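You operate a simulated robot arm through the tools that you are given. There is no shell and no other tool. Be economical: measure what you need, move in short steps, check, and stop when the job is done.

The job below is to be done with a simulated robot arm. You get a single attempt, and the scene is never put back.

Task
Take both masks off the cover in the stand, then gauge its bore.
Fine: slide at PULL for that; plug and disc go into the USED tub; slide back at LOAD.

The check looks at the end state, three seconds after you hand in, the way a careful person would. Anything else that was tipped, shoved, dropped, spilled or broken makes it a failure. A push-on lid holds only when it is set on centred and level and pressed home; a screw cap is set on level and turned clockwise until tight.

Robot
A 6-joint arm with a two-finger parallel gripper, fixed in place. Base frame: the origin is at the foot of the arm, x ahead of it, y to its left, z up. Units: mm, rad, N and s.
With the tool pointing down near the work surface it reaches from about 240 to 640 mm from the base axis. Its first joint turns from -1.152 to 1.152 rad. Payload 2.7 kg.
Tool frame: the origin (TCP) lies between the finger pads and is the grasp point; the fingertips stand 23 mm ahead of it; z points along the fingers, y is the line along which they close. Largest opening 94 mm; finger width 38, thickness 10; the body of the gripper, 54 by 96 mm, starts 39 mm behind the TCP.
Orientation is that of the tool frame in the base frame, as [roll, pitch, yaw] about the fixed x, y, z axes, in that order (R = Rz(yaw) Ry(pitch) Rx(roll)). With the fingers straight down and closing along the base's y, the tool's x points along the base's -x, its y along +y and its z along -z.

Tools
- The arm moves only by the tool drive_tool. Its argument "steps" is a list of rows, each a list of 3 entries, a list of its own where there are three numbers: the gripper command, from -1 (shut) to 1 (fully open), values between in proportion, then the shift along the base's x, y, z in units of 100 mm (1.0 is 100 mm), then the turn, a rotation vector about the base's x, y, z in units of 45 degrees (1.0 is 45 degrees). In form: [[hand, [dx, dy, dz], [wx, wy, wz]], ...]. A call has 1 to 8 rows; each row is the pose to reach, as a shift and turn from the pose commanded when the call began. A call with a number of a shift or a turn outside -1 to 1 is refused whole. A row lasts 0.2 s, in which the tool goes at most 50 mm and 0.15 rad; a call with a longer step from one row to the next is refused whole, and so is a gripper value outside its range. Where a pose cannot be reached the arm comes as near as it can. A force on the tool above 60 N (or 10 N above the force at the start of the call, whichever is more), or a blocked arm, ends the call early, and 0.2 s more pass. Each finger travels about 45 mm/s and halts on what it meets, pressing with about 43 N; the grip force reading is that of the motor and also rises with nothing between the fingers. The clock runs only during rows and for 0.2 s after the last one: add rows that repeat a pose to give the fingers time. The reply holds the time, the measured pose of the TCP, the force on the tool along the base axes, the opening and the grip force, in the units named above and with some noise, with the torque about the TCP (base axes, N m) and any sound that the robot's microphone picked up.
- Cameras (640 x 400 px; columns grow to the right, rows downward): "scene" is fixed at [67.2, -424.3, 1413.1]; the picture's right is [0.84, -0.54, 0.00], its down [-0.27, -0.42, -0.87] and it looks along [0.47, 0.73, -0.50] (base axes); focal length 285 px, centre (320, 200). "wrist" rides on the gripper at [87, 16, -74] in the tool frame; the picture's right is [-0.18, 0.98, 0.00], its down [-0.58, -0.11, -0.81] and it looks along [-0.79, -0.15, 0.59] (tool axes); focal length 243 px, centre (320, 200). There is no depth. A picture from a camera that has moved, and an enlarged one, comes with that camera's place and axes in the base frame and with its lens.
- capture(camera): a new picture of that camera. It takes no simulated time.
- enlarge(camera, box): a new picture of the part [left, top, right, bottom] of that camera's present view, enlarged. It takes no simulated time.
- job_done(): hands the job in; it is judged then, once.

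Work in short steps. Places have to be worked out from the pictures, the camera data and where the tool is seen: move nearer, look again, correct. Check each grasp and each placing, and mend what went wrong. You have 120 turns and 64 pictures in all, those below and enlarged ones among them. Open the gripper and draw the arm clear of the work before you hand the job in, unless the task says otherwise; then end with one line.

The tools are called after "Call:" as a command line: name --argument value ..., lists and objects as JSON in quotes. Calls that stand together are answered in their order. drive_tool: Moves the arm, as the interface text tells. Its arguments: {"type":"object","properties":{"steps":{"type":"array","items":{"type":"array"}}},"required":["steps"]} The other tools are called the same way: capture (camera) takes a picture; enlarge (camera, box) takes an enlarged picture of a part of a camera's view; job_done () hands the job in.

At the start:

```text
time_s: 0.0
tcp_pos: [358.8, -21.5, 1304.3]
tool_rot: [3.14, 0.002, 3.141]
contact_force: [-0.3, -1.1, -0.3]
ft_torque: [0.01, 0.0, -0.02]
grip_width: 94.0
grip_force: 0.1
```

scene: 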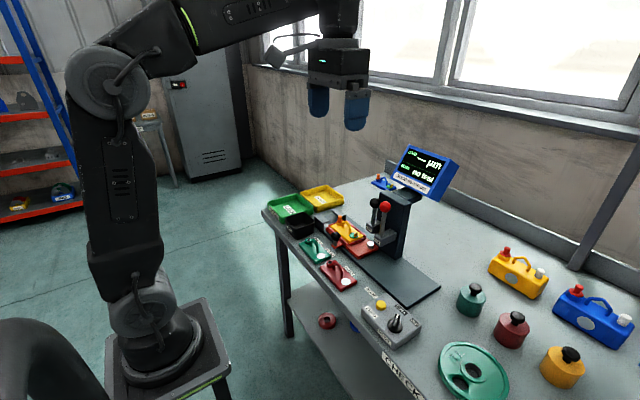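
wrist: 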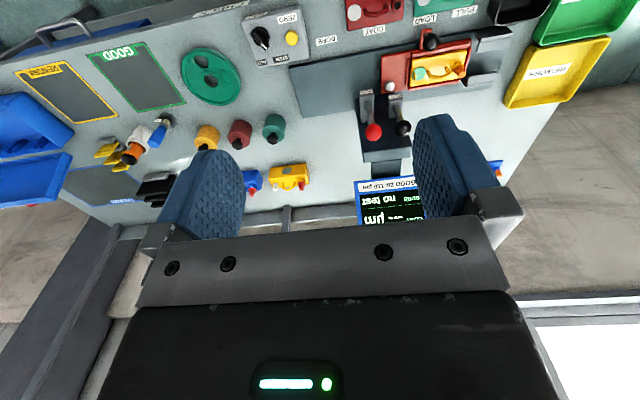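

The bench is small in the pictures; I enlarge the stand area and the display, and the right part of the bench.

Call:
enlarge --camera "scene" --box '[260, 160, 460, 285]'

Call:
enlarge --camera "wrist" --box '[220, 0, 640, 262]'

Call:
enlarge --camera "scene" --box '[360, 230, 640, 400]'

```text
3.20 times, centred on (360, 222) of scene
camera zoom: at [67.2, -424.3, 1413.1], right [0.84, -0.54, 0.0], down [-0.27, -0.42, -0.87], along [0.47, 0.73, -0.5], focal length 913 px, centre (192, 128)
```

zoom: 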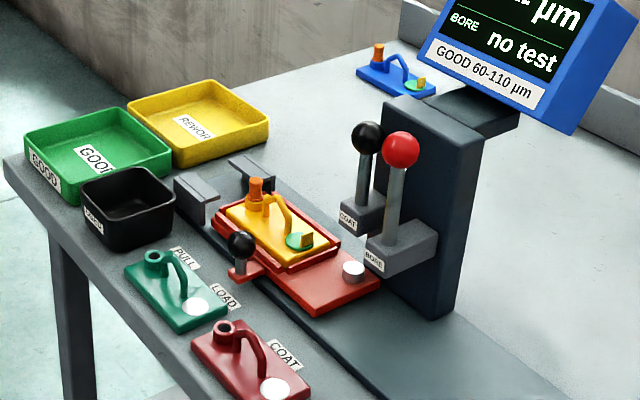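

```text
1.52 times, centred on (430, 131) of wrist
camera zoom: at [271.4, -4.1, 1379.5], right [0.18, 0.98, 0.0], down [0.58, -0.11, 0.81], along [0.79, -0.15, -0.59], focal length 370 px, centre (152, 305)
```

zoom: 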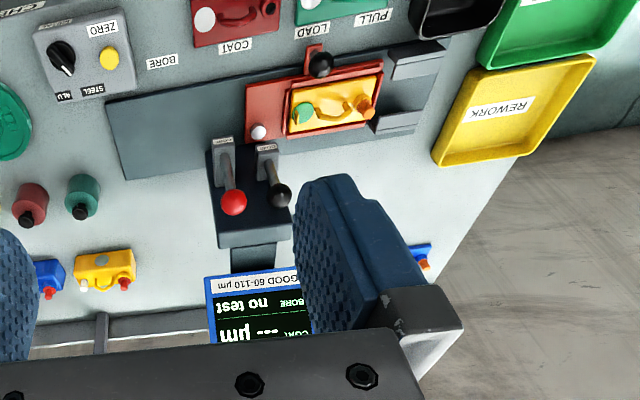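

```text
2.29 times, centred on (500, 315) of scene
camera zoom: at [67.2, -424.3, 1413.1], right [0.84, -0.54, 0.0], down [-0.27, -0.42, -0.87], along [0.47, 0.73, -0.5], focal length 652 px, centre (-91, -63)
```

zoom: 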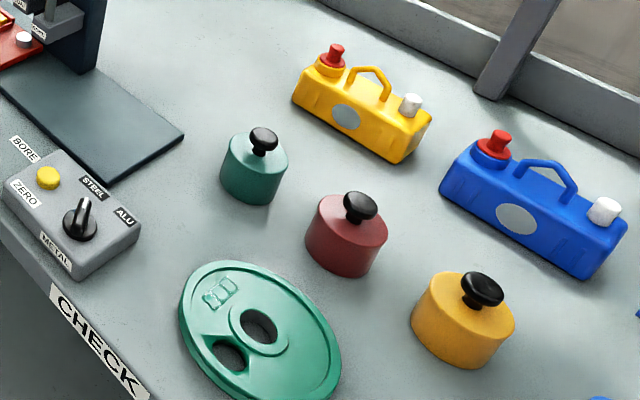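

Rough triangulation puts the slide knob near (518, 179, 830). I lower the tool in that direction to see better.

Call:
drive_tool --steps '[[1, [0, 0.3, -0.4], [0, 0, 0]], [1, [0, 0.6, -0.8], [0, 0, 0]], [1, [0, 0.8, -1], [0, 0, 0]]]'

Call:
drive_tool --steps '[[1, [0, 0.3, -0.4], [0, 0, 0]], [1, [0, 0.6, -0.8], [0, 0, 0]], [1, [0, 0.8, -1], [0, 0, 0]]]'

Call:
capture --camera "wrist"

```text
time_s: 0.8
tcp_pos: [358.3, 60.5, 1205.5]
tool_rot: [3.14, 0.003, 3.141]
contact_force: [0.6, -0.8, -0.4]
ft_torque: [0.03, 0.01, -0.01]
grip_width: 94.0
grip_force: 0.1
```

```text
time_s: 1.6
tcp_pos: [356.9, 139.0, 1106.6]
tool_rot: [3.14, 0.002, -3.141]
contact_force: [-0.1, -0.7, -0.2]
ft_torque: [0.03, 0.03, 0.0]
grip_width: 93.9
grip_force: 0.1
```

```text
58 pictures are left
camera wrist: at [270.2, 156.3, 1179.5], right [0.18, 0.98, 0.0], down [0.58, -0.11, 0.81], along [0.79, -0.15, -0.59], focal length 243 px, centre (320, 200)
```

wrist: 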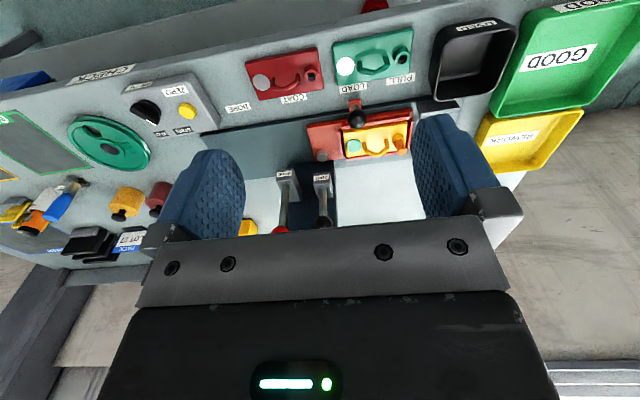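

The stand is now closer; I enlarge it and the tub.

Call:
enlarge --camera "wrist" --box '[230, 0, 550, 200]'

Call:
enlarge --camera "scene" --box '[300, 190, 400, 253]'

```text
2.00 times, centred on (390, 100) of wrist
camera zoom: at [270.2, 156.3, 1179.5], right [0.18, 0.98, 0.0], down [0.58, -0.11, 0.81], along [0.79, -0.15, -0.59], focal length 485 px, centre (180, 400)
```

zoom: 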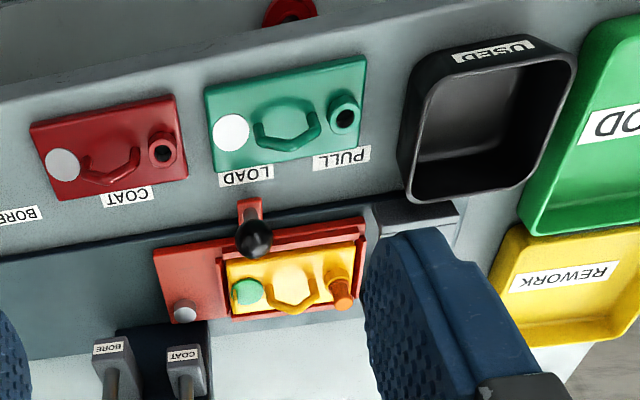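

```text
6.35 times, centred on (350, 222) of scene
camera zoom: at [67.2, -424.3, 1413.2], right [0.84, -0.54, 0.0], down [-0.27, -0.42, -0.87], along [0.47, 0.73, -0.5], focal length 1811 px, centre (130, 64)
```

zoom: 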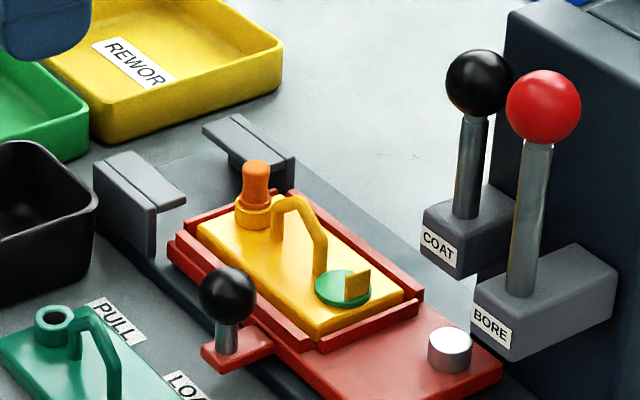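

From both views: knob ≈ (508,170,852), bench z ≈ 793, stations y: PULL≈247, LOAD≈170, COAT≈68, BORE≈-32. I go lower for a closer look at the clamps and masks.

Call:
drive_tool --steps '[[1, [0.1, 0.1, -0.4], [0, 0, 0]], [1, [0.2, 0.2, -0.8], [0, 0, 0]], [1, [0.3, 0.3, -1], [0, 0, 0]]]'

Call:
enlarge --camera "wrist" --box '[220, 0, 540, 200]'

```text
time_s: 2.4
tcp_pos: [389.8, 168.7, 1005.2]
tool_rot: [3.138, 0.001, 3.141]
contact_force: [0.6, 0.2, 0.5]
ft_torque: [0.0, 0.01, -0.02]
grip_width: 94.0
grip_force: 0.0
```

```text
2.00 times, centred on (380, 100) of wrist
camera zoom: at [302.2, 185.5, 1078.1], right [0.18, 0.98, 0.0], down [0.58, -0.11, 0.81], along [0.79, -0.15, -0.59], focal length 485 px, centre (200, 400)
```

zoom: 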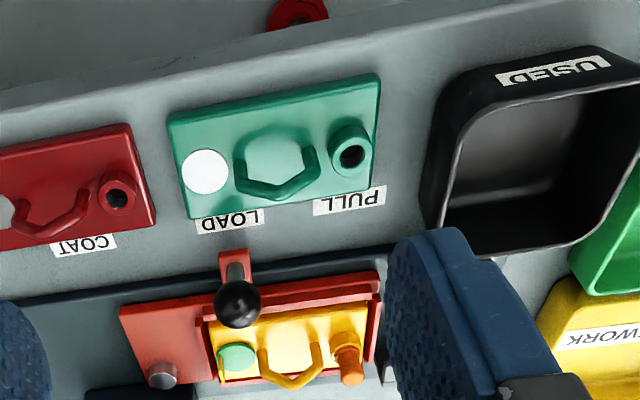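

Knob confirmed at ~(510,171). The clamps are hidden by the finger; I shift the arm +y to see them.

Call:
drive_tool --steps '[[1, [-0.1, 0.4, 0.1], [0, 0, 0]], [1, [-0.2, 0.8, 0.2], [0, 0, 0]], [1, [-0.2, 0.9, 0.2], [0, 0, 0]]]'

Call:
enlarge --camera "wrist" --box '[200, 40, 456, 200]'

```text
time_s: 3.2
tcp_pos: [368.0, 259.6, 1026.0]
tool_rot: [3.139, 0.0, 3.141]
contact_force: [0.9, 0.6, 0.6]
ft_torque: [-0.03, -0.01, 0.0]
grip_width: 93.9
grip_force: 0.2
```

```text
2.50 times, centred on (328, 120) of wrist
camera zoom: at [281.3, 277.5, 1099.3], right [0.18, 0.98, 0.0], down [0.58, -0.11, 0.81], along [0.79, -0.15, -0.59], focal length 606 px, centre (300, 400)
```

zoom: 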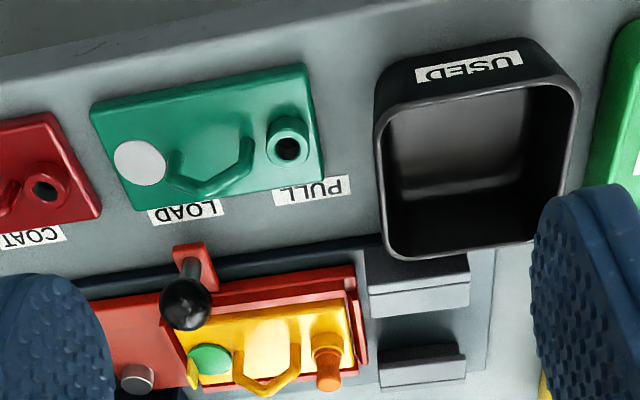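

Knob ≈ (509,170,852); clamp tops ≈ z 832, so with fingertips at z≈840 I can grip the knob and stay above the clamps. I go above it with a 50 mm opening.

Call:
drive_tool --steps '[[0.06, [0.4, -0.3, 0], [0, 0, 0]], [0.06, [0.8, -0.6, 0], [0, 0, 0]], [0.06, [1, -0.88, -0.2], [0, 0, 0]], [0.06, [1, -0.88, -0.6], [0, 0, 0]]]'

Call:
drive_tool --steps '[[0.06, [0.4, 0, 0], [0, 0, 0]], [0.06, [0.4, 0, -0.3], [0, 0, 0]], [0.06, [0.4, 0, -0.6], [0, 0, 0]]]'

Call:
capture --camera "wrist"

Call:
enlarge --camera "scene" --box '[270, 150, 430, 250]'

```text
time_s: 4.2
tcp_pos: [467.7, 172.2, 965.5]
tool_rot: [3.141, 0.004, -3.141]
contact_force: [-0.4, -0.4, 0.0]
ft_torque: [0.0, -0.01, -0.02]
grip_width: 49.8
grip_force: 0.1
```

```text
time_s: 5.0
tcp_pos: [509.8, 171.0, 904.4]
tool_rot: [3.14, 0.003, 3.141]
contact_force: [0.0, -0.5, 0.1]
ft_torque: [-0.01, -0.03, 0.0]
grip_width: 49.8
grip_force: 0.2
```

```text
53 pictures are left
camera wrist: at [422.7, 188.9, 977.5], right [0.18, 0.98, 0.0], down [0.58, -0.11, 0.81], along [0.79, -0.15, -0.59], focal length 243 px, centre (320, 200)
```

wrist: 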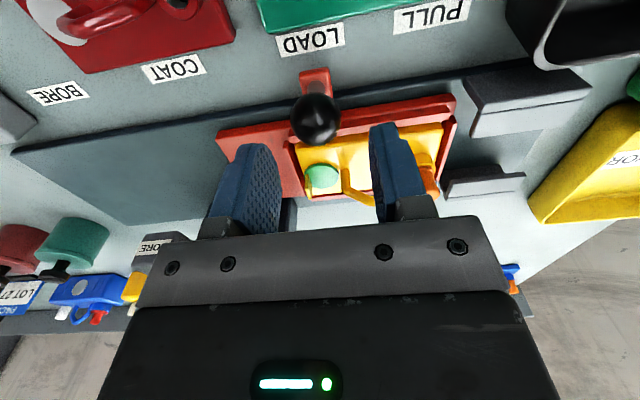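

```text
4.00 times, centred on (350, 200) of scene
camera zoom: at [67.2, -424.3, 1413.2], right [0.84, -0.54, 0.0], down [-0.27, -0.42, -0.87], along [0.47, 0.73, -0.5], focal length 1141 px, centre (200, 200)
```

zoom: 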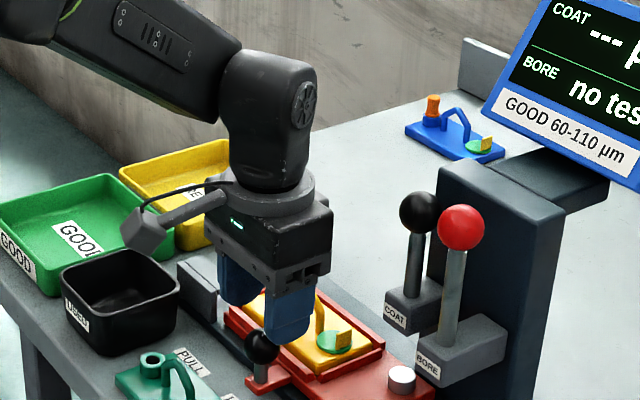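

Pushing the knob from its -y side with closed fingers keeps me clear of the clamp. I close, move to y≈140 and descend beside the knob.

Call:
drive_tool --steps '[[-1, [0, -0.2, 0], [0, 0, 0]], [-1, [0, -0.33, 0], [0, 0, 0]], [-1, [0, -0.33, 0], [0, 0, 0]], [-1, [0, -0.33, -0.2], [0, 0, 0]], [-1, [0, -0.33, -0.44], [0, 0, 0]], [-1, [0, -0.33, -0.44], [0, 0, 0]]]'

Call:
drive_tool --steps '[[-1, [0, 0.08, 0], [0, 0, 0]], [-1, [0, 0.16, 0], [0, 0, 0]], [-1, [0, 0.24, 0], [0, 0, 0]], [-1, [0, 0.32, 0], [0, 0, 0]], [-1, [0, 0.4, 0], [0, 0, 0]]]'

Call:
capture --camera "wrist"

```text
time_s: 6.4
tcp_pos: [508.8, 137.7, 860.9]
tool_rot: [3.141, 0.004, 3.14]
contact_force: [0.3, 0.4, -0.7]
ft_torque: [0.0, 0.03, 0.01]
grip_width: 0.0
grip_force: 42.4
```

```text
time_s: 7.6
tcp_pos: [508.3, 178.5, 863.5]
tool_rot: [3.138, 0.001, -3.141]
contact_force: [-1.1, -1.7, 0.2]
ft_torque: [0.03, 0.0, -0.02]
grip_width: 0.1
grip_force: 42.3
```

```text
51 pictures are left
camera wrist: at [421.9, 195.2, 936.1], right [0.18, 0.98, 0.0], down [0.58, -0.11, 0.81], along [0.79, -0.15, -0.59], focal length 243 px, centre (320, 200)
```

wrist: 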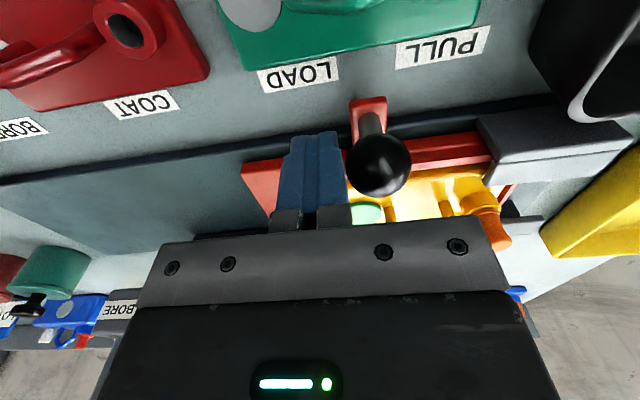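

The slide moves smoothly. I continue pushing toward PULL.

Call:
drive_tool --steps '[[-1, [0, 0.08, 0], [0, 0, 0]], [-1, [0, 0.16, 0], [0, 0, 0]], [-1, [0, 0.24, 0], [0, 0, 0]], [-1, [0, 0.32, 0], [0, 0, 0]], [-1, [0, 0.38, 0], [0, 0, 0]]]'

Call:
enlarge --camera "wrist" --box '[220, 0, 540, 250]'

Call:
enlarge --camera "scene" --box '[270, 160, 430, 260]'

```text
time_s: 8.8
tcp_pos: [507.9, 216.6, 862.5]
tool_rot: [3.14, 0.003, 3.141]
contact_force: [-0.2, -0.3, -0.3]
ft_torque: [-0.04, 0.02, 0.0]
grip_width: 0.1
grip_force: 42.8
```

```text
1.60 times, centred on (380, 125) of wrist
camera zoom: at [421.6, 233.2, 936.5], right [0.18, 0.98, 0.0], down [0.58, -0.11, 0.81], along [0.79, -0.15, -0.59], focal length 388 px, centre (224, 320)
```

zoom: 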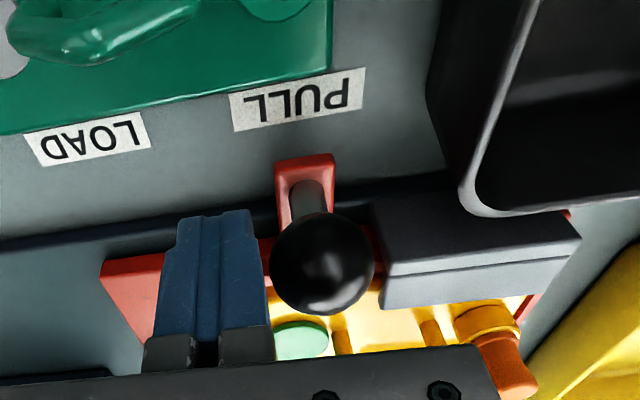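

```text
4.00 times, centred on (350, 210) of scene
camera zoom: at [67.2, -424.3, 1413.2], right [0.84, -0.54, 0.0], down [-0.27, -0.42, -0.87], along [0.47, 0.73, -0.5], focal length 1141 px, centre (200, 160)
```

zoom: 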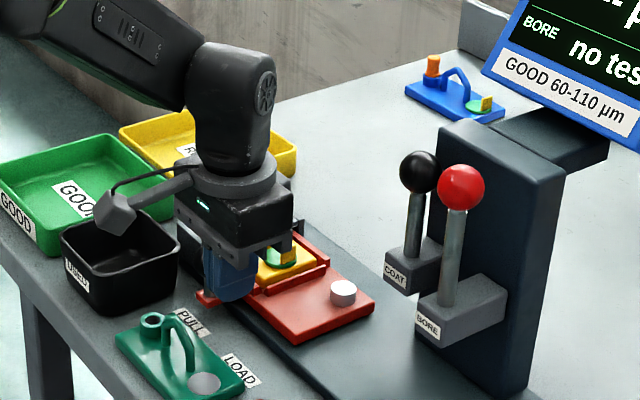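

The knob tab lines up with the PULL label (both y≈247). I back off, rise and look at the masks.

Call:
drive_tool --steps '[[-1, [0, -0.15, 0], [0, 0, 0]], [-1, [0, -0.15, 0.4], [0, 0, 0]], [-1, [-0.3, 0, 0.8], [0, 0, 0]], [-1, [-0.6, 0.2, 1.0], [0, 0, 0]], [-1, [-0.7, 0.2, 1.0], [0, 0, 0]]]'

Call:
enlarge --camera "wrist" --box '[220, 50, 460, 200]'

Call:
enlarge --camera "scene" --box '[300, 190, 396, 250]'

```text
refused: row 3 steps farther than a row can; nothing moved
```

```text
2.67 times, centred on (340, 125) of wrist
camera zoom: at [421.6, 233.2, 936.5], right [0.18, 0.98, 0.0], down [0.58, -0.11, 0.81], along [0.79, -0.15, -0.59], focal length 647 px, centre (267, 400)
```

zoom: 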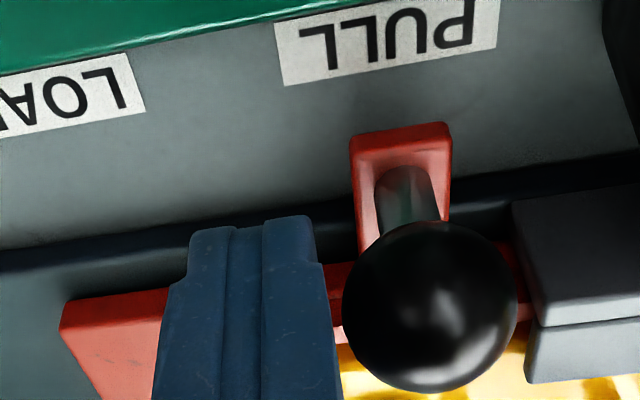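

```text
6.67 times, centred on (348, 220) of scene
camera zoom: at [67.2, -424.3, 1413.2], right [0.84, -0.54, 0.0], down [-0.27, -0.42, -0.87], along [0.47, 0.73, -0.5], focal length 1901 px, centre (133, 67)
```

zoom: 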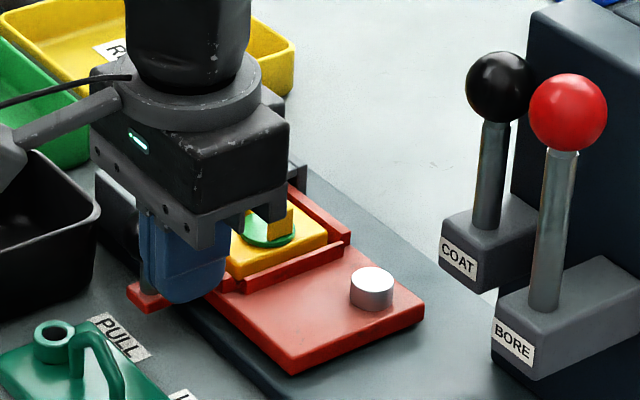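

A step was too long (refused); I resend it with smaller rows.

Call:
drive_tool --steps '[[-1, [0, -0.15, 0], [0, 0, 0]], [-1, [0, -0.15, 0.4], [0, 0, 0]], [-1, [-0.2, 0, 0.75], [0, 0, 0]], [-1, [-0.5, 0.2, 1.0], [0, 0, 0]], [-1, [-0.7, 0.2, 1.0], [0, 0, 0]]]'

Call:
enlarge --camera "wrist" --box '[240, 60, 480, 210]'

Call:
enlarge --camera "scene" --box '[300, 190, 396, 250]'

```text
time_s: 10.0
tcp_pos: [439.3, 234.6, 961.8]
tool_rot: [3.14, 0.002, -3.141]
contact_force: [-0.2, 0.0, -0.6]
ft_torque: [0.02, 0.03, -0.03]
grip_width: 0.1
grip_force: 42.3
```

```text
2.67 times, centred on (360, 135) of wrist
camera zoom: at [353.2, 252.0, 1035.4], right [0.18, 0.98, 0.0], down [0.58, -0.11, 0.81], along [0.79, -0.15, -0.59], focal length 647 px, centre (213, 373)
```

zoom: 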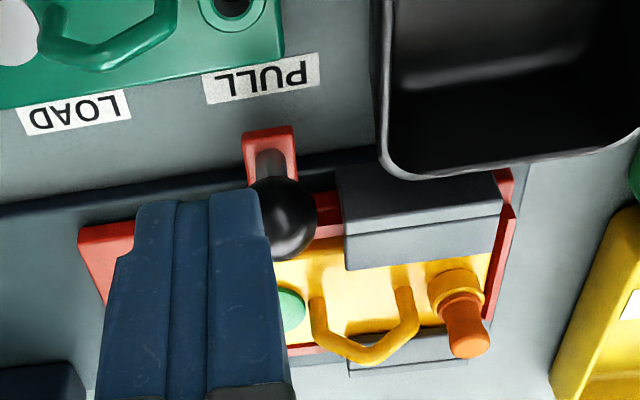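

```text
6.67 times, centred on (348, 220) of scene
camera zoom: at [67.2, -424.3, 1413.2], right [0.84, -0.54, 0.0], down [-0.27, -0.42, -0.87], along [0.47, 0.73, -0.5], focal length 1901 px, centre (133, 67)
```

zoom: 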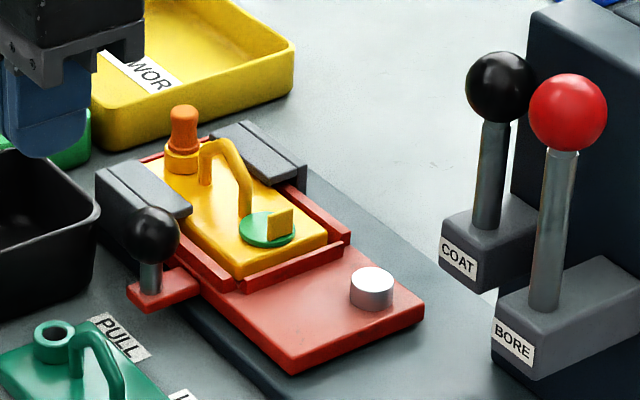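

Plug top triangulates to (577,316,867), loop handle leg at y≈297, clamp tops ≈ 838. I'll grip the plug with fingers closing along x, so I turn the tool +90° about z while moving over it.

Call:
drive_tool --steps '[[-0.15, [0.1, 0.06, 0], [0, 0, 0.16667]], [-0.15, [0.2, 0.13, 0], [0, 0, 0.33333]], [-0.15, [0.3, 0.2, 0], [0, 0, 0.5]], [-0.15, [0.4, 0.26, 0], [0, 0, 0.66667]], [-0.15, [0.5, 0.33, 0], [0, 0, 0.83333]], [-0.15, [0.6, 0.4, 0], [0, 0, 1.0]]]'

Call:
drive_tool --steps '[[-0.15, [0.1, 0.06, 0], [0, 0, 0.16667]], [-0.15, [0.2, 0.13, 0], [0, 0, 0.33333]], [-0.15, [0.3, 0.2, 0], [0, 0, 0.5]], [-0.15, [0.4, 0.3, 0], [0, 0, 0.66667]], [-0.15, [0.6, 0.4, 0], [0, 0, 0.83333]], [-0.15, [0.77, 0.48, 0], [0, 0, 1.0]], [-0.15, [0.77, 0.48, 0], [0, 0, 1.0]]]'

Call:
capture --camera "wrist"

Call:
enlarge --camera "scene" --box '[270, 150, 430, 250]'

```text
time_s: 11.4
tcp_pos: [497.0, 274.8, 960.6]
tool_rot: [3.14, 0.004, -2.354]
contact_force: [0.7, 0.4, -0.2]
ft_torque: [-0.01, -0.01, 0.0]
grip_width: 39.9
grip_force: 0.0
```

```text
time_s: 13.0
tcp_pos: [558.0, 311.8, 959.0]
tool_rot: [3.139, 0.003, -1.569]
contact_force: [-0.3, 0.1, 0.0]
ft_torque: [-0.03, -0.02, 0.01]
grip_width: 39.9
grip_force: 0.0
out of reach, approached as far as the arm can: row 6, 7
```

```text
44 pictures are left
camera wrist: at [541.9, 225.7, 1032.3], right [-0.98, 0.18, 0.0], down [0.11, 0.58, 0.81], along [0.15, 0.79, -0.59], focal length 243 px, centre (320, 200)
```

wrist: 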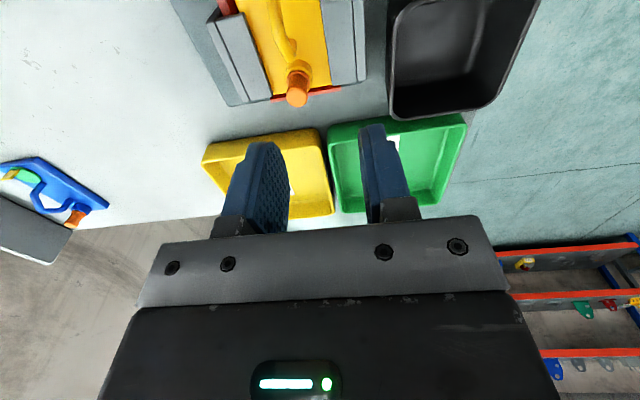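

```text
4.00 times, centred on (350, 200) of scene
camera zoom: at [67.2, -424.3, 1413.1], right [0.84, -0.54, 0.0], down [-0.27, -0.42, -0.87], along [0.47, 0.73, -0.5], focal length 1141 px, centre (200, 200)
```

zoom: 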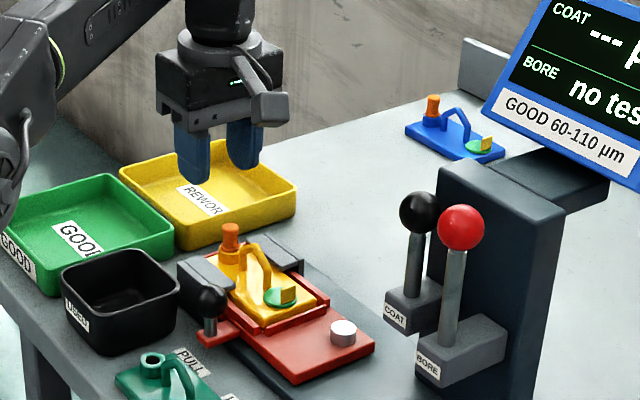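

The arm stops at radius ~639, so I need to lean the tool. Tilting 15° about the closing axis (x) brings the tip outwards while the pads stay parallel to the plug; I tilt and read the pose.

Call:
drive_tool --steps '[[-0.15, [0, 0, 0], [0.11, 0, 0]], [-0.15, [0, 0, 0], [0.22, 0, 0]], [-0.15, [0, 0, 0], [0.3333, 0, 0]], [-0.15, [0, 0, 0], [0.3333, 0, 0]]]'

```text
time_s: 14.0
tcp_pos: [573.8, 321.1, 963.1]
tool_rot: [3.138, 0.266, -1.571]
contact_force: [0.2, 0.7, -0.4]
ft_torque: [-0.05, 0.0, 0.02]
grip_width: 39.9
grip_force: 0.1
out of reach, approached as far as the arm can: row 1, 2, 3, 4
```

Now nearly in reach; the commanded target is kept. I set y≈313 and descend to just above the plug.

Call:
drive_tool --steps '[[-0.15, [0, -0.1, -0.3], [0, 0, 0]], [-0.15, [0, -0.1, -0.55], [0, 0, 0]], [-0.15, [0, -0.1, -0.55], [0, 0, 0]]]'

Call:
enlarge --camera "wrist" --box '[200, 0, 440, 200]'

Call:
enlarge --camera "scene" --box '[300, 180, 396, 240]'

```text
time_s: 14.8
tcp_pos: [558.1, 302.1, 904.0]
tool_rot: [3.141, 0.266, -1.572]
contact_force: [-0.2, 0.8, 0.8]
ft_torque: [0.0, 0.03, -0.03]
grip_width: 39.9
grip_force: 0.0
```

```text
2.00 times, centred on (320, 100) of wrist
camera zoom: at [541.9, 200.5, 953.5], right [-0.98, 0.18, 0.05], down [0.11, 0.35, 0.93], along [0.15, 0.92, -0.36], focal length 485 px, centre (320, 400)
```

zoom: 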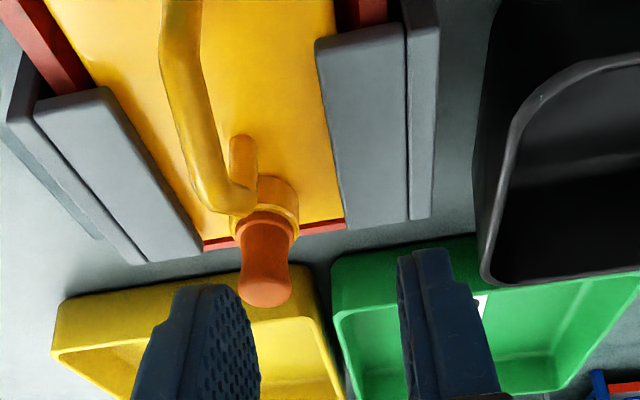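

```text
6.67 times, centred on (348, 210) of scene
camera zoom: at [67.2, -424.3, 1413.1], right [0.84, -0.54, 0.0], down [-0.27, -0.42, -0.87], along [0.47, 0.73, -0.5], focal length 1901 px, centre (133, 133)
```

zoom: 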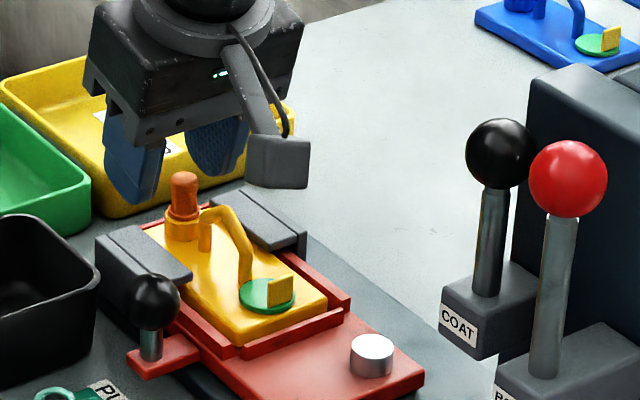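

Plug at x≈577, y≈316–322; fingers straddle the loop too. I shift to (577,314) then descend to TCP z≈873.

Call:
drive_tool --steps '[[-0.15, [0.19, 0.12, 0], [0, 0, 0]], [-0.15, [0.19, 0.12, -0.15], [0, 0, 0]], [-0.15, [0.19, 0.12, -0.31], [0, 0, 0]], [-0.15, [0.19, 0.12, -0.31], [0, 0, 0]]]'

Call:
enlarge --camera "wrist" --box '[200, 50, 440, 200]'

Call:
enlarge --camera "scene" --box '[300, 180, 396, 240]'

```text
time_s: 15.8
tcp_pos: [578.0, 316.4, 873.3]
tool_rot: [-3.141, 0.265, -1.571]
contact_force: [-0.6, 0.0, 2.5]
ft_torque: [0.02, -0.04, -0.04]
grip_width: 39.7
grip_force: 0.0
```

```text
2.67 times, centred on (320, 125) of wrist
camera zoom: at [561.6, 213.5, 922.0], right [-0.98, 0.18, 0.05], down [0.11, 0.35, 0.93], along [0.15, 0.92, -0.36], focal length 647 px, centre (320, 400)
```

zoom: 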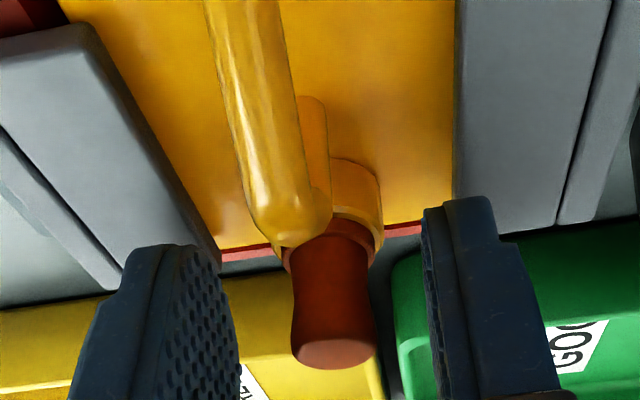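

```text
6.67 times, centred on (348, 210) of scene
camera zoom: at [67.2, -424.3, 1413.1], right [0.84, -0.54, 0.0], down [-0.27, -0.42, -0.87], along [0.47, 0.73, -0.5], focal length 1901 px, centre (133, 133)
```

zoom: 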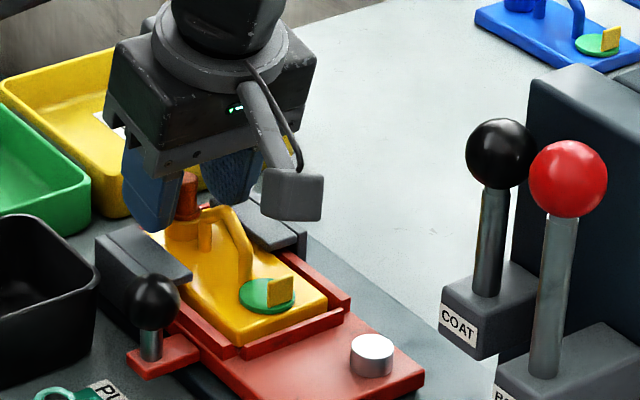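

Plug sits between the pads, x centred. I close the gripper.

Call:
drive_tool --steps '[[-1, [0, 0, 0], [0, 0, 0]], [-1, [0, 0, 0], [0, 0, 0]], [-1, [0, 0, 0], [0, 0, 0]], [-1, [0, 0, 0], [0, 0, 0]]]'

Call:
enlarge --camera "wrist" --box '[200, 50, 440, 200]'

```text
time_s: 16.8
tcp_pos: [577.1, 315.1, 873.6]
tool_rot: [3.138, 0.265, -1.572]
contact_force: [-12.7, -4.2, 4.7]
ft_torque: [-0.23, 0.38, 0.02]
grip_width: 21.1
grip_force: 43.2
```

```text
2.67 times, centred on (320, 125) of wrist
camera zoom: at [560.9, 213.5, 921.8], right [-0.98, 0.18, 0.05], down [0.11, 0.35, 0.93], along [0.15, 0.92, -0.37], focal length 647 px, centre (320, 400)
```

zoom: 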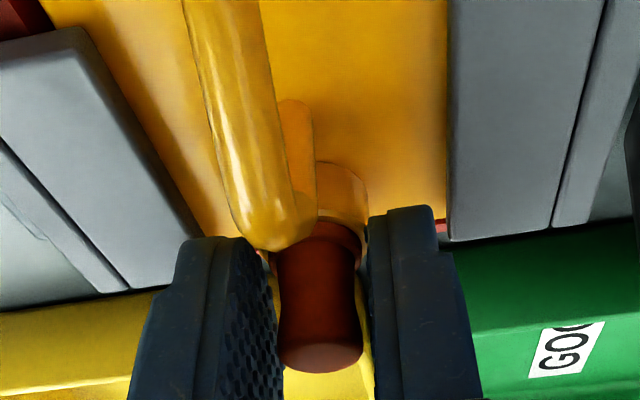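

Grip holds at 21 mm on the plug. I pull straight up in small steps.

Call:
drive_tool --steps '[[-1, [0, 0, 0.03], [0, 0, 0]], [-1, [0, 0, 0.08], [0, 0, 0]], [-1, [0, 0, 0.15], [0, 0, 0]], [-1, [0, 0, 0.25], [0, 0, 0]], [-1, [0, 0, 0.4], [0, 0, 0]], [-1, [0, 0, 0.5], [0, 0, 0]]]'

Call:
enlarge --camera "wrist" --box '[160, 0, 480, 200]'

Call:
enlarge --camera "scene" --box '[300, 170, 396, 230]'

```text
time_s: 18.2
tcp_pos: [577.4, 315.4, 924.8]
tool_rot: [3.141, 0.265, -1.571]
contact_force: [-0.2, 0.6, -0.4]
ft_torque: [0.03, 0.03, -0.02]
grip_width: 5.9
grip_force: 42.8
heard: snap
```

```text
2.00 times, centred on (320, 100) of wrist
camera zoom: at [561.5, 213.3, 972.9], right [-0.98, 0.18, 0.05], down [0.11, 0.35, 0.93], along [0.15, 0.92, -0.36], focal length 485 px, centre (320, 400)
```

zoom: 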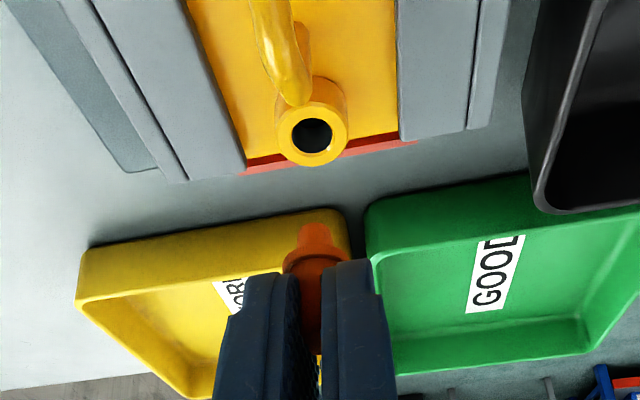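

```text
6.67 times, centred on (348, 200) of scene
camera zoom: at [67.2, -424.3, 1413.1], right [0.84, -0.54, 0.0], down [-0.27, -0.42, -0.87], along [0.47, 0.73, -0.5], focal length 1901 px, centre (133, 200)
```

zoom: 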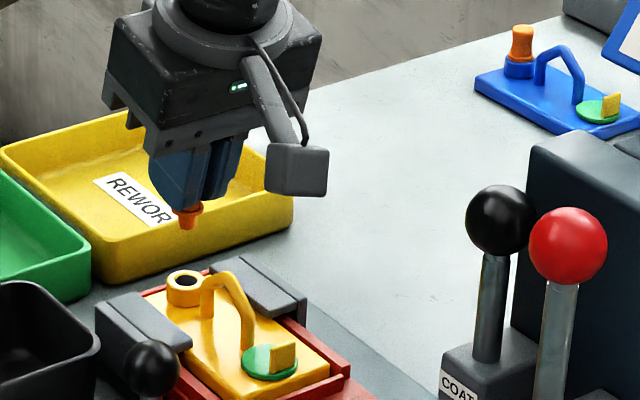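

The plug snapped out and is held. I carry it over the USED tub centre (~(463,325)).

Call:
drive_tool --steps '[[-1, [-0.25, 0, 0], [0, 0, 0]], [-1, [-0.5, 0.05, 0], [0, 0, 0]], [-1, [-0.75, 0.1, 0], [0, 0, 0]], [-1, [-1, 0.1, 0], [0, 0, 0]]]'

Call:
drive_tool --steps '[[-1, [-0.14, 0, 0], [0, 0, 0]], [-1, [-0.14, 0, 0], [0, 0, 0]]]'

Call:
capture --camera "wrist"

Call:
enlarge --camera "scene" --box '[250, 170, 378, 250]'

```text
time_s: 19.2
tcp_pos: [476.3, 325.9, 923.1]
tool_rot: [3.139, 0.263, -1.569]
contact_force: [-0.4, 0.3, -0.2]
ft_torque: [0.05, 0.0, 0.03]
grip_width: 10.0
grip_force: 43.3
```

```text
time_s: 19.8
tcp_pos: [462.4, 324.2, 922.9]
tool_rot: [3.14, 0.263, -1.573]
contact_force: [0.0, -0.3, 0.7]
ft_torque: [-0.01, 0.01, 0.01]
grip_width: 10.4
grip_force: 43.0
```

```text
35 pictures are left
camera wrist: at [446.7, 222.9, 972.5], right [-0.98, 0.18, 0.05], down [0.11, 0.35, 0.93], along [0.15, 0.92, -0.36], focal length 243 px, centre (320, 200)
```

wrist: 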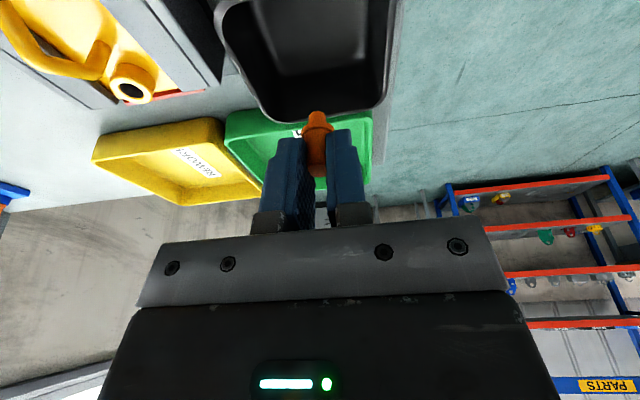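

```text
5.00 times, centred on (314, 210) of scene
camera zoom: at [67.2, -424.3, 1413.1], right [0.84, -0.54, 0.0], down [-0.27, -0.42, -0.87], along [0.47, 0.73, -0.5], focal length 1426 px, centre (350, 150)
```

zoom: 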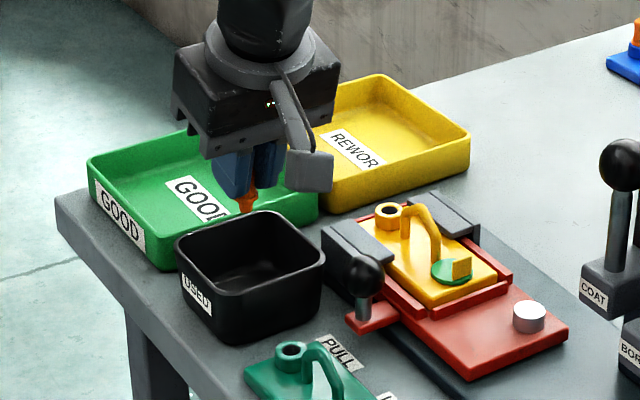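

Tub rim centre checks at (464,323). I lower the plug into the tub and then open.

Call:
drive_tool --steps '[[-1, [0, -0.06, -0.25], [0, 0, 0]], [-1, [0, -0.06, -0.5], [0, 0, 0]], [-1, [0, -0.06, -0.66], [0, 0, 0]], [-1, [0, -0.06, -0.66], [0, 0, 0]], [-0.45, [0, -0.06, -0.66], [0, 0, 0]], [-0.45, [0, -0.06, -0.66], [0, 0, 0]], [-0.45, [0, -0.06, -0.66], [0, 0, 0]]]'

Call:
drive_tool --steps '[[-0.45, [0, 0, 0.3], [0, 0, 0]], [-0.45, [0, 0, 0.6], [0, 0, 0]], [-0.45, [0, 0, 0.9], [0, 0, 0]]]'

Call:
enlarge --camera "scene" --box '[250, 170, 378, 250]'

Call:
enlarge --camera "wrist" --box '[160, 0, 480, 200]'

```text
time_s: 21.4
tcp_pos: [463.5, 318.7, 856.0]
tool_rot: [3.138, 0.263, -1.571]
contact_force: [-0.5, 0.7, -0.1]
ft_torque: [-0.01, -0.01, 0.0]
grip_width: 25.9
grip_force: 0.0
```

```text
time_s: 22.2
tcp_pos: [461.8, 316.4, 947.1]
tool_rot: [3.139, 0.264, -1.571]
contact_force: [0.5, 0.8, 0.3]
ft_torque: [0.0, 0.01, 0.0]
grip_width: 26.1
grip_force: 0.1
```

```text
5.00 times, centred on (314, 210) of scene
camera zoom: at [67.2, -424.3, 1413.1], right [0.84, -0.54, 0.0], down [-0.27, -0.42, -0.87], along [0.47, 0.73, -0.5], focal length 1426 px, centre (350, 150)
```

zoom: 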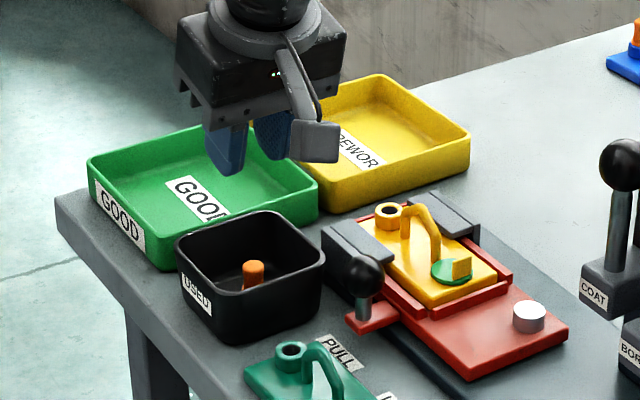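

```text
2.00 times, centred on (320, 100) of wrist
camera zoom: at [446.3, 215.0, 996.9], right [-0.98, 0.18, 0.05], down [0.11, 0.35, 0.93], along [0.15, 0.92, -0.36], focal length 485 px, centre (320, 400)
```

zoom: 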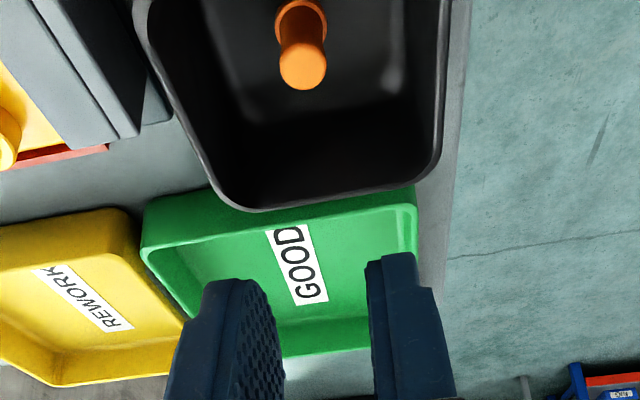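

The plug stands in the USED tub. Next the disc: I enlarge it to see its tab orientation.

Call:
enlarge --camera "scene" --box '[325, 210, 365, 235]'

Call:
drive_tool --steps '[[-0.45, [0, -0.2, 0.1], [-0.1667, 0, 0]], [-0.45, [0, -0.4, 0.1], [-0.3333, 0, 0]], [-0.45, [0, -0.6, 0.1], [-0.3333, 0, -0.1667]], [-0.45, [0, -0.8, 0.1], [-0.3333, 0, -0.3333]], [-0.45, [0, -0.8, 0.1], [-0.3333, 0, -0.5]], [-0.45, [0, -0.8, 0.1], [-0.3333, 0, -0.6667]]]'

```text
16.00 times, centred on (345, 222) of scene
camera zoom: at [67.2, -424.3, 1413.1], right [0.84, -0.54, 0.0], down [-0.27, -0.42, -0.87], along [0.47, 0.73, -0.5], focal length 4563 px, centre (-80, -160)
```

zoom: 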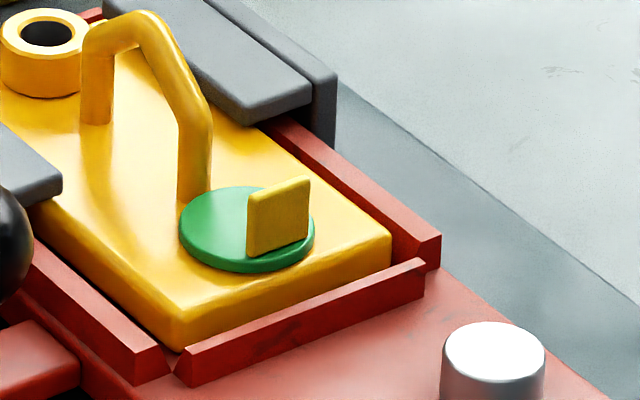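

```text
time_s: 23.6
tcp_pos: [462.1, 238.6, 957.5]
tool_rot: [-3.075, 0.014, -2.093]
contact_force: [-1.0, 0.3, -0.5]
ft_torque: [-0.01, 0.01, -0.01]
grip_width: 25.9
grip_force: 0.1
```

The tab is a thin plate along x (thickness in y), near (579.5,227), top z≈849, so I grip it closing along y. I level the tool and turn it back while moving above.

Call:
drive_tool --steps '[[-0.45, [0.2, 0, 0], [0.0267, 0.0828, 0]], [-0.45, [0.3, 0, 0], [0.0267, 0.0828, 0]]]'

Call:
drive_tool --steps '[[-0.6, [0, 0, 0], [0, 0, -0.1667]], [-0.6, [0, 0, 0], [0, 0, -0.3333]], [-0.6, [0, 0, 0], [0, 0, -0.5]], [-0.6, [0, 0, 0], [0, 0, -0.6667]], [-0.6, [0, 0, 0], [0, 0, -0.8333]], [-0.6, [0, 0, 0], [0, 0, -1.0]]]'

Call:
drive_tool --steps '[[-0.6, [0, 0, 0], [0, 0, -0.1667]], [-0.6, [0, 0, 0], [0, 0, -0.3333]]]'

Call:
enlarge --camera "wrist" --box '[240, 30, 440, 180]'

```text
time_s: 24.2
tcp_pos: [491.8, 239.1, 957.3]
tool_rot: [3.139, 0.0, -2.088]
contact_force: [0.0, 0.0, -0.3]
ft_torque: [0.03, 0.0, -0.02]
grip_width: 25.8
grip_force: 0.0
```

```text
time_s: 25.6
tcp_pos: [492.5, 239.5, 958.0]
tool_rot: [3.141, 0.0, -2.876]
contact_force: [-0.1, 0.5, -0.2]
ft_torque: [0.03, -0.01, 0.01]
grip_width: 18.8
grip_force: 0.1
```

```text
time_s: 26.2
tcp_pos: [491.9, 240.1, 958.0]
tool_rot: [3.139, -0.001, -3.139]
contact_force: [0.8, -0.5, -0.9]
ft_torque: [-0.01, 0.01, 0.0]
grip_width: 18.6
grip_force: 0.0
```

```text
2.67 times, centred on (340, 105) of wrist
camera zoom: at [406.2, 256.1, 1031.9], right [0.18, 0.98, 0.0], down [0.58, -0.11, 0.81], along [0.79, -0.14, -0.59], focal length 647 px, centre (267, 453)
```

zoom: 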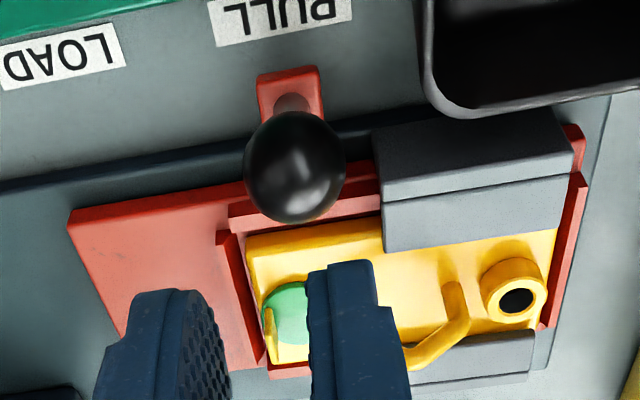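

Wrist view agrees: tab ≈ (581,226.5). I move above it and descend to z≈885 to check.

Call:
drive_tool --steps '[[-0.6, [0.4, -0.06, 0], [0, 0, 0]], [-0.6, [0.88, -0.13, 0], [0, 0, 0]], [-0.6, [0.88, -0.13, -0.35], [0, 0, 0]], [-0.6, [0.88, -0.13, -0.7], [0, 0, 0]], [-0.6, [0.88, -0.13, -0.7], [0, 0, 0]]]'

Call:
enlarge --camera "scene" --box '[325, 200, 373, 230]'

Call:
enlarge --camera "wrist" --box '[240, 60, 440, 210]'

```text
time_s: 27.4
tcp_pos: [579.7, 225.8, 886.9]
tool_rot: [3.139, 0.0, -3.134]
contact_force: [0.8, -0.1, -1.0]
ft_torque: [-0.01, -0.01, -0.04]
grip_width: 18.9
grip_force: 0.0
```

```text
13.33 times, centred on (349, 215) of scene
camera zoom: at [67.2, -424.3, 1413.1], right [0.84, -0.54, 0.0], down [-0.27, -0.42, -0.87], along [0.47, 0.73, -0.5], focal length 3803 px, centre (-67, 0)
```

zoom: 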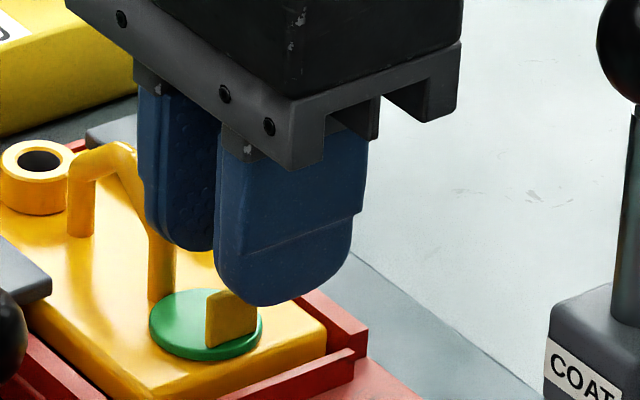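

```text
2.67 times, centred on (340, 135) of wrist
camera zoom: at [493.2, 242.0, 961.3], right [0.18, 0.98, 0.0], down [0.58, -0.11, 0.81], along [0.79, -0.14, -0.59], focal length 647 px, centre (267, 373)
```

zoom: 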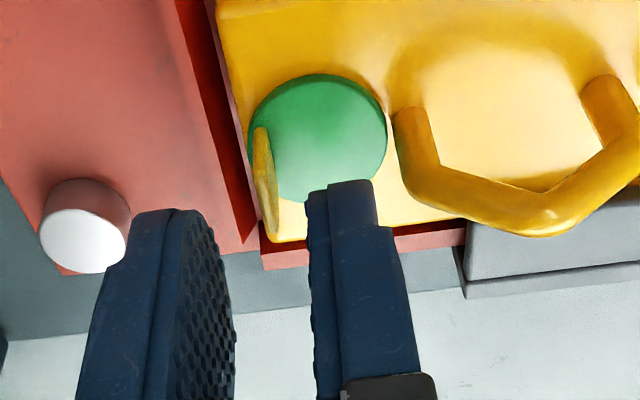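

Tab is centred between the fingers (y≈226). I descend so the tips come just above the disc, then close.

Call:
drive_tool --steps '[[-0.6, [0.01, 0, -0.12], [0, 0, 0]], [-0.6, [0.01, 0, -0.23], [0, 0, 0]], [-0.6, [0.01, 0, -0.23], [0, 0, 0]]]'

Call:
drive_tool --steps '[[-1, [0, 0, 0], [0, 0, 0]], [-1, [0, 0, 0], [0, 0, 0]], [-1, [0, 0, 0], [0, 0, 0]]]'

Call:
enlarge --camera "scene" --box '[325, 200, 373, 230]'

```text
time_s: 28.2
tcp_pos: [581.7, 226.3, 864.4]
tool_rot: [3.14, 0.0, -3.136]
contact_force: [-0.6, -0.4, 4.2]
ft_torque: [0.05, 0.04, 0.01]
grip_width: 18.8
grip_force: 0.1
```

```text
time_s: 29.0
tcp_pos: [582.6, 225.1, 865.8]
tool_rot: [3.141, 0.001, -3.134]
contact_force: [-0.3, 1.2, 7.0]
ft_torque: [-0.01, 0.09, -0.02]
grip_width: 0.0
grip_force: 42.7
```

```text
13.33 times, centred on (349, 215) of scene
camera zoom: at [67.1, -424.3, 1413.1], right [0.84, -0.54, 0.0], down [-0.27, -0.42, -0.87], along [0.47, 0.73, -0.5], focal length 3803 px, centre (-67, 0)
```

zoom: 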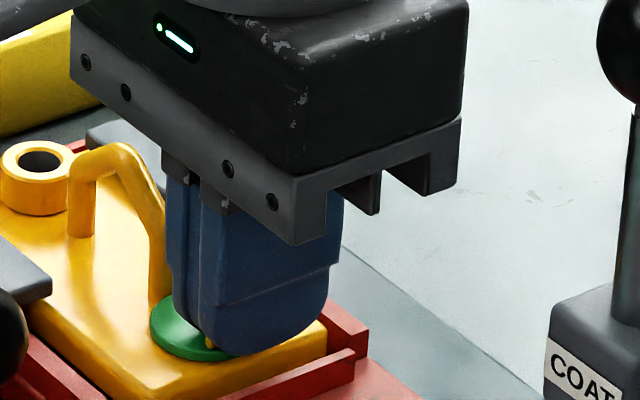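

Width reads 0 (thin tab) with a light 7 N contact below. I lift gently and see whether the disc comes along.

Call:
drive_tool --steps '[[-1, [0, 0, 0.04], [0, 0, 0]], [-1, [0, 0, 0.1], [0, 0, 0]], [-1, [0, 0, 0.2], [0, 0, 0]], [-1, [0, 0, 0.3], [0, 0, 0]]]'

Call:
enlarge --camera "scene" --box '[325, 195, 381, 230]'

```text
time_s: 30.0
tcp_pos: [583.0, 225.2, 893.7]
tool_rot: [3.141, 0.0, -3.134]
contact_force: [0.2, 0.2, 1.4]
ft_torque: [0.0, -0.03, -0.01]
grip_width: 0.0
grip_force: 42.3
heard: snap
```

```text
11.43 times, centred on (353, 212) of scene
camera zoom: at [67.2, -424.3, 1413.1], right [0.84, -0.54, 0.0], down [-0.27, -0.42, -0.87], along [0.47, 0.73, -0.5], focal length 3259 px, centre (-57, 57)
```

zoom: 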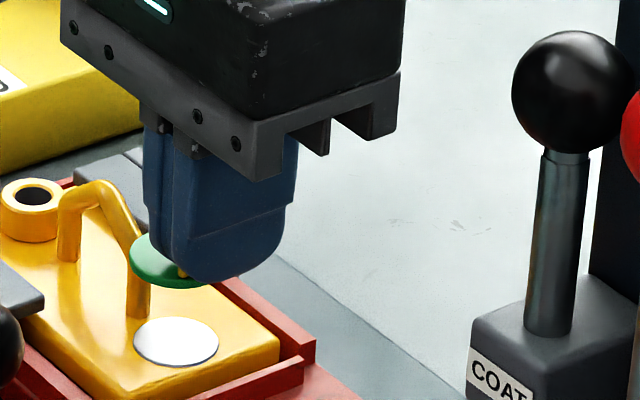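

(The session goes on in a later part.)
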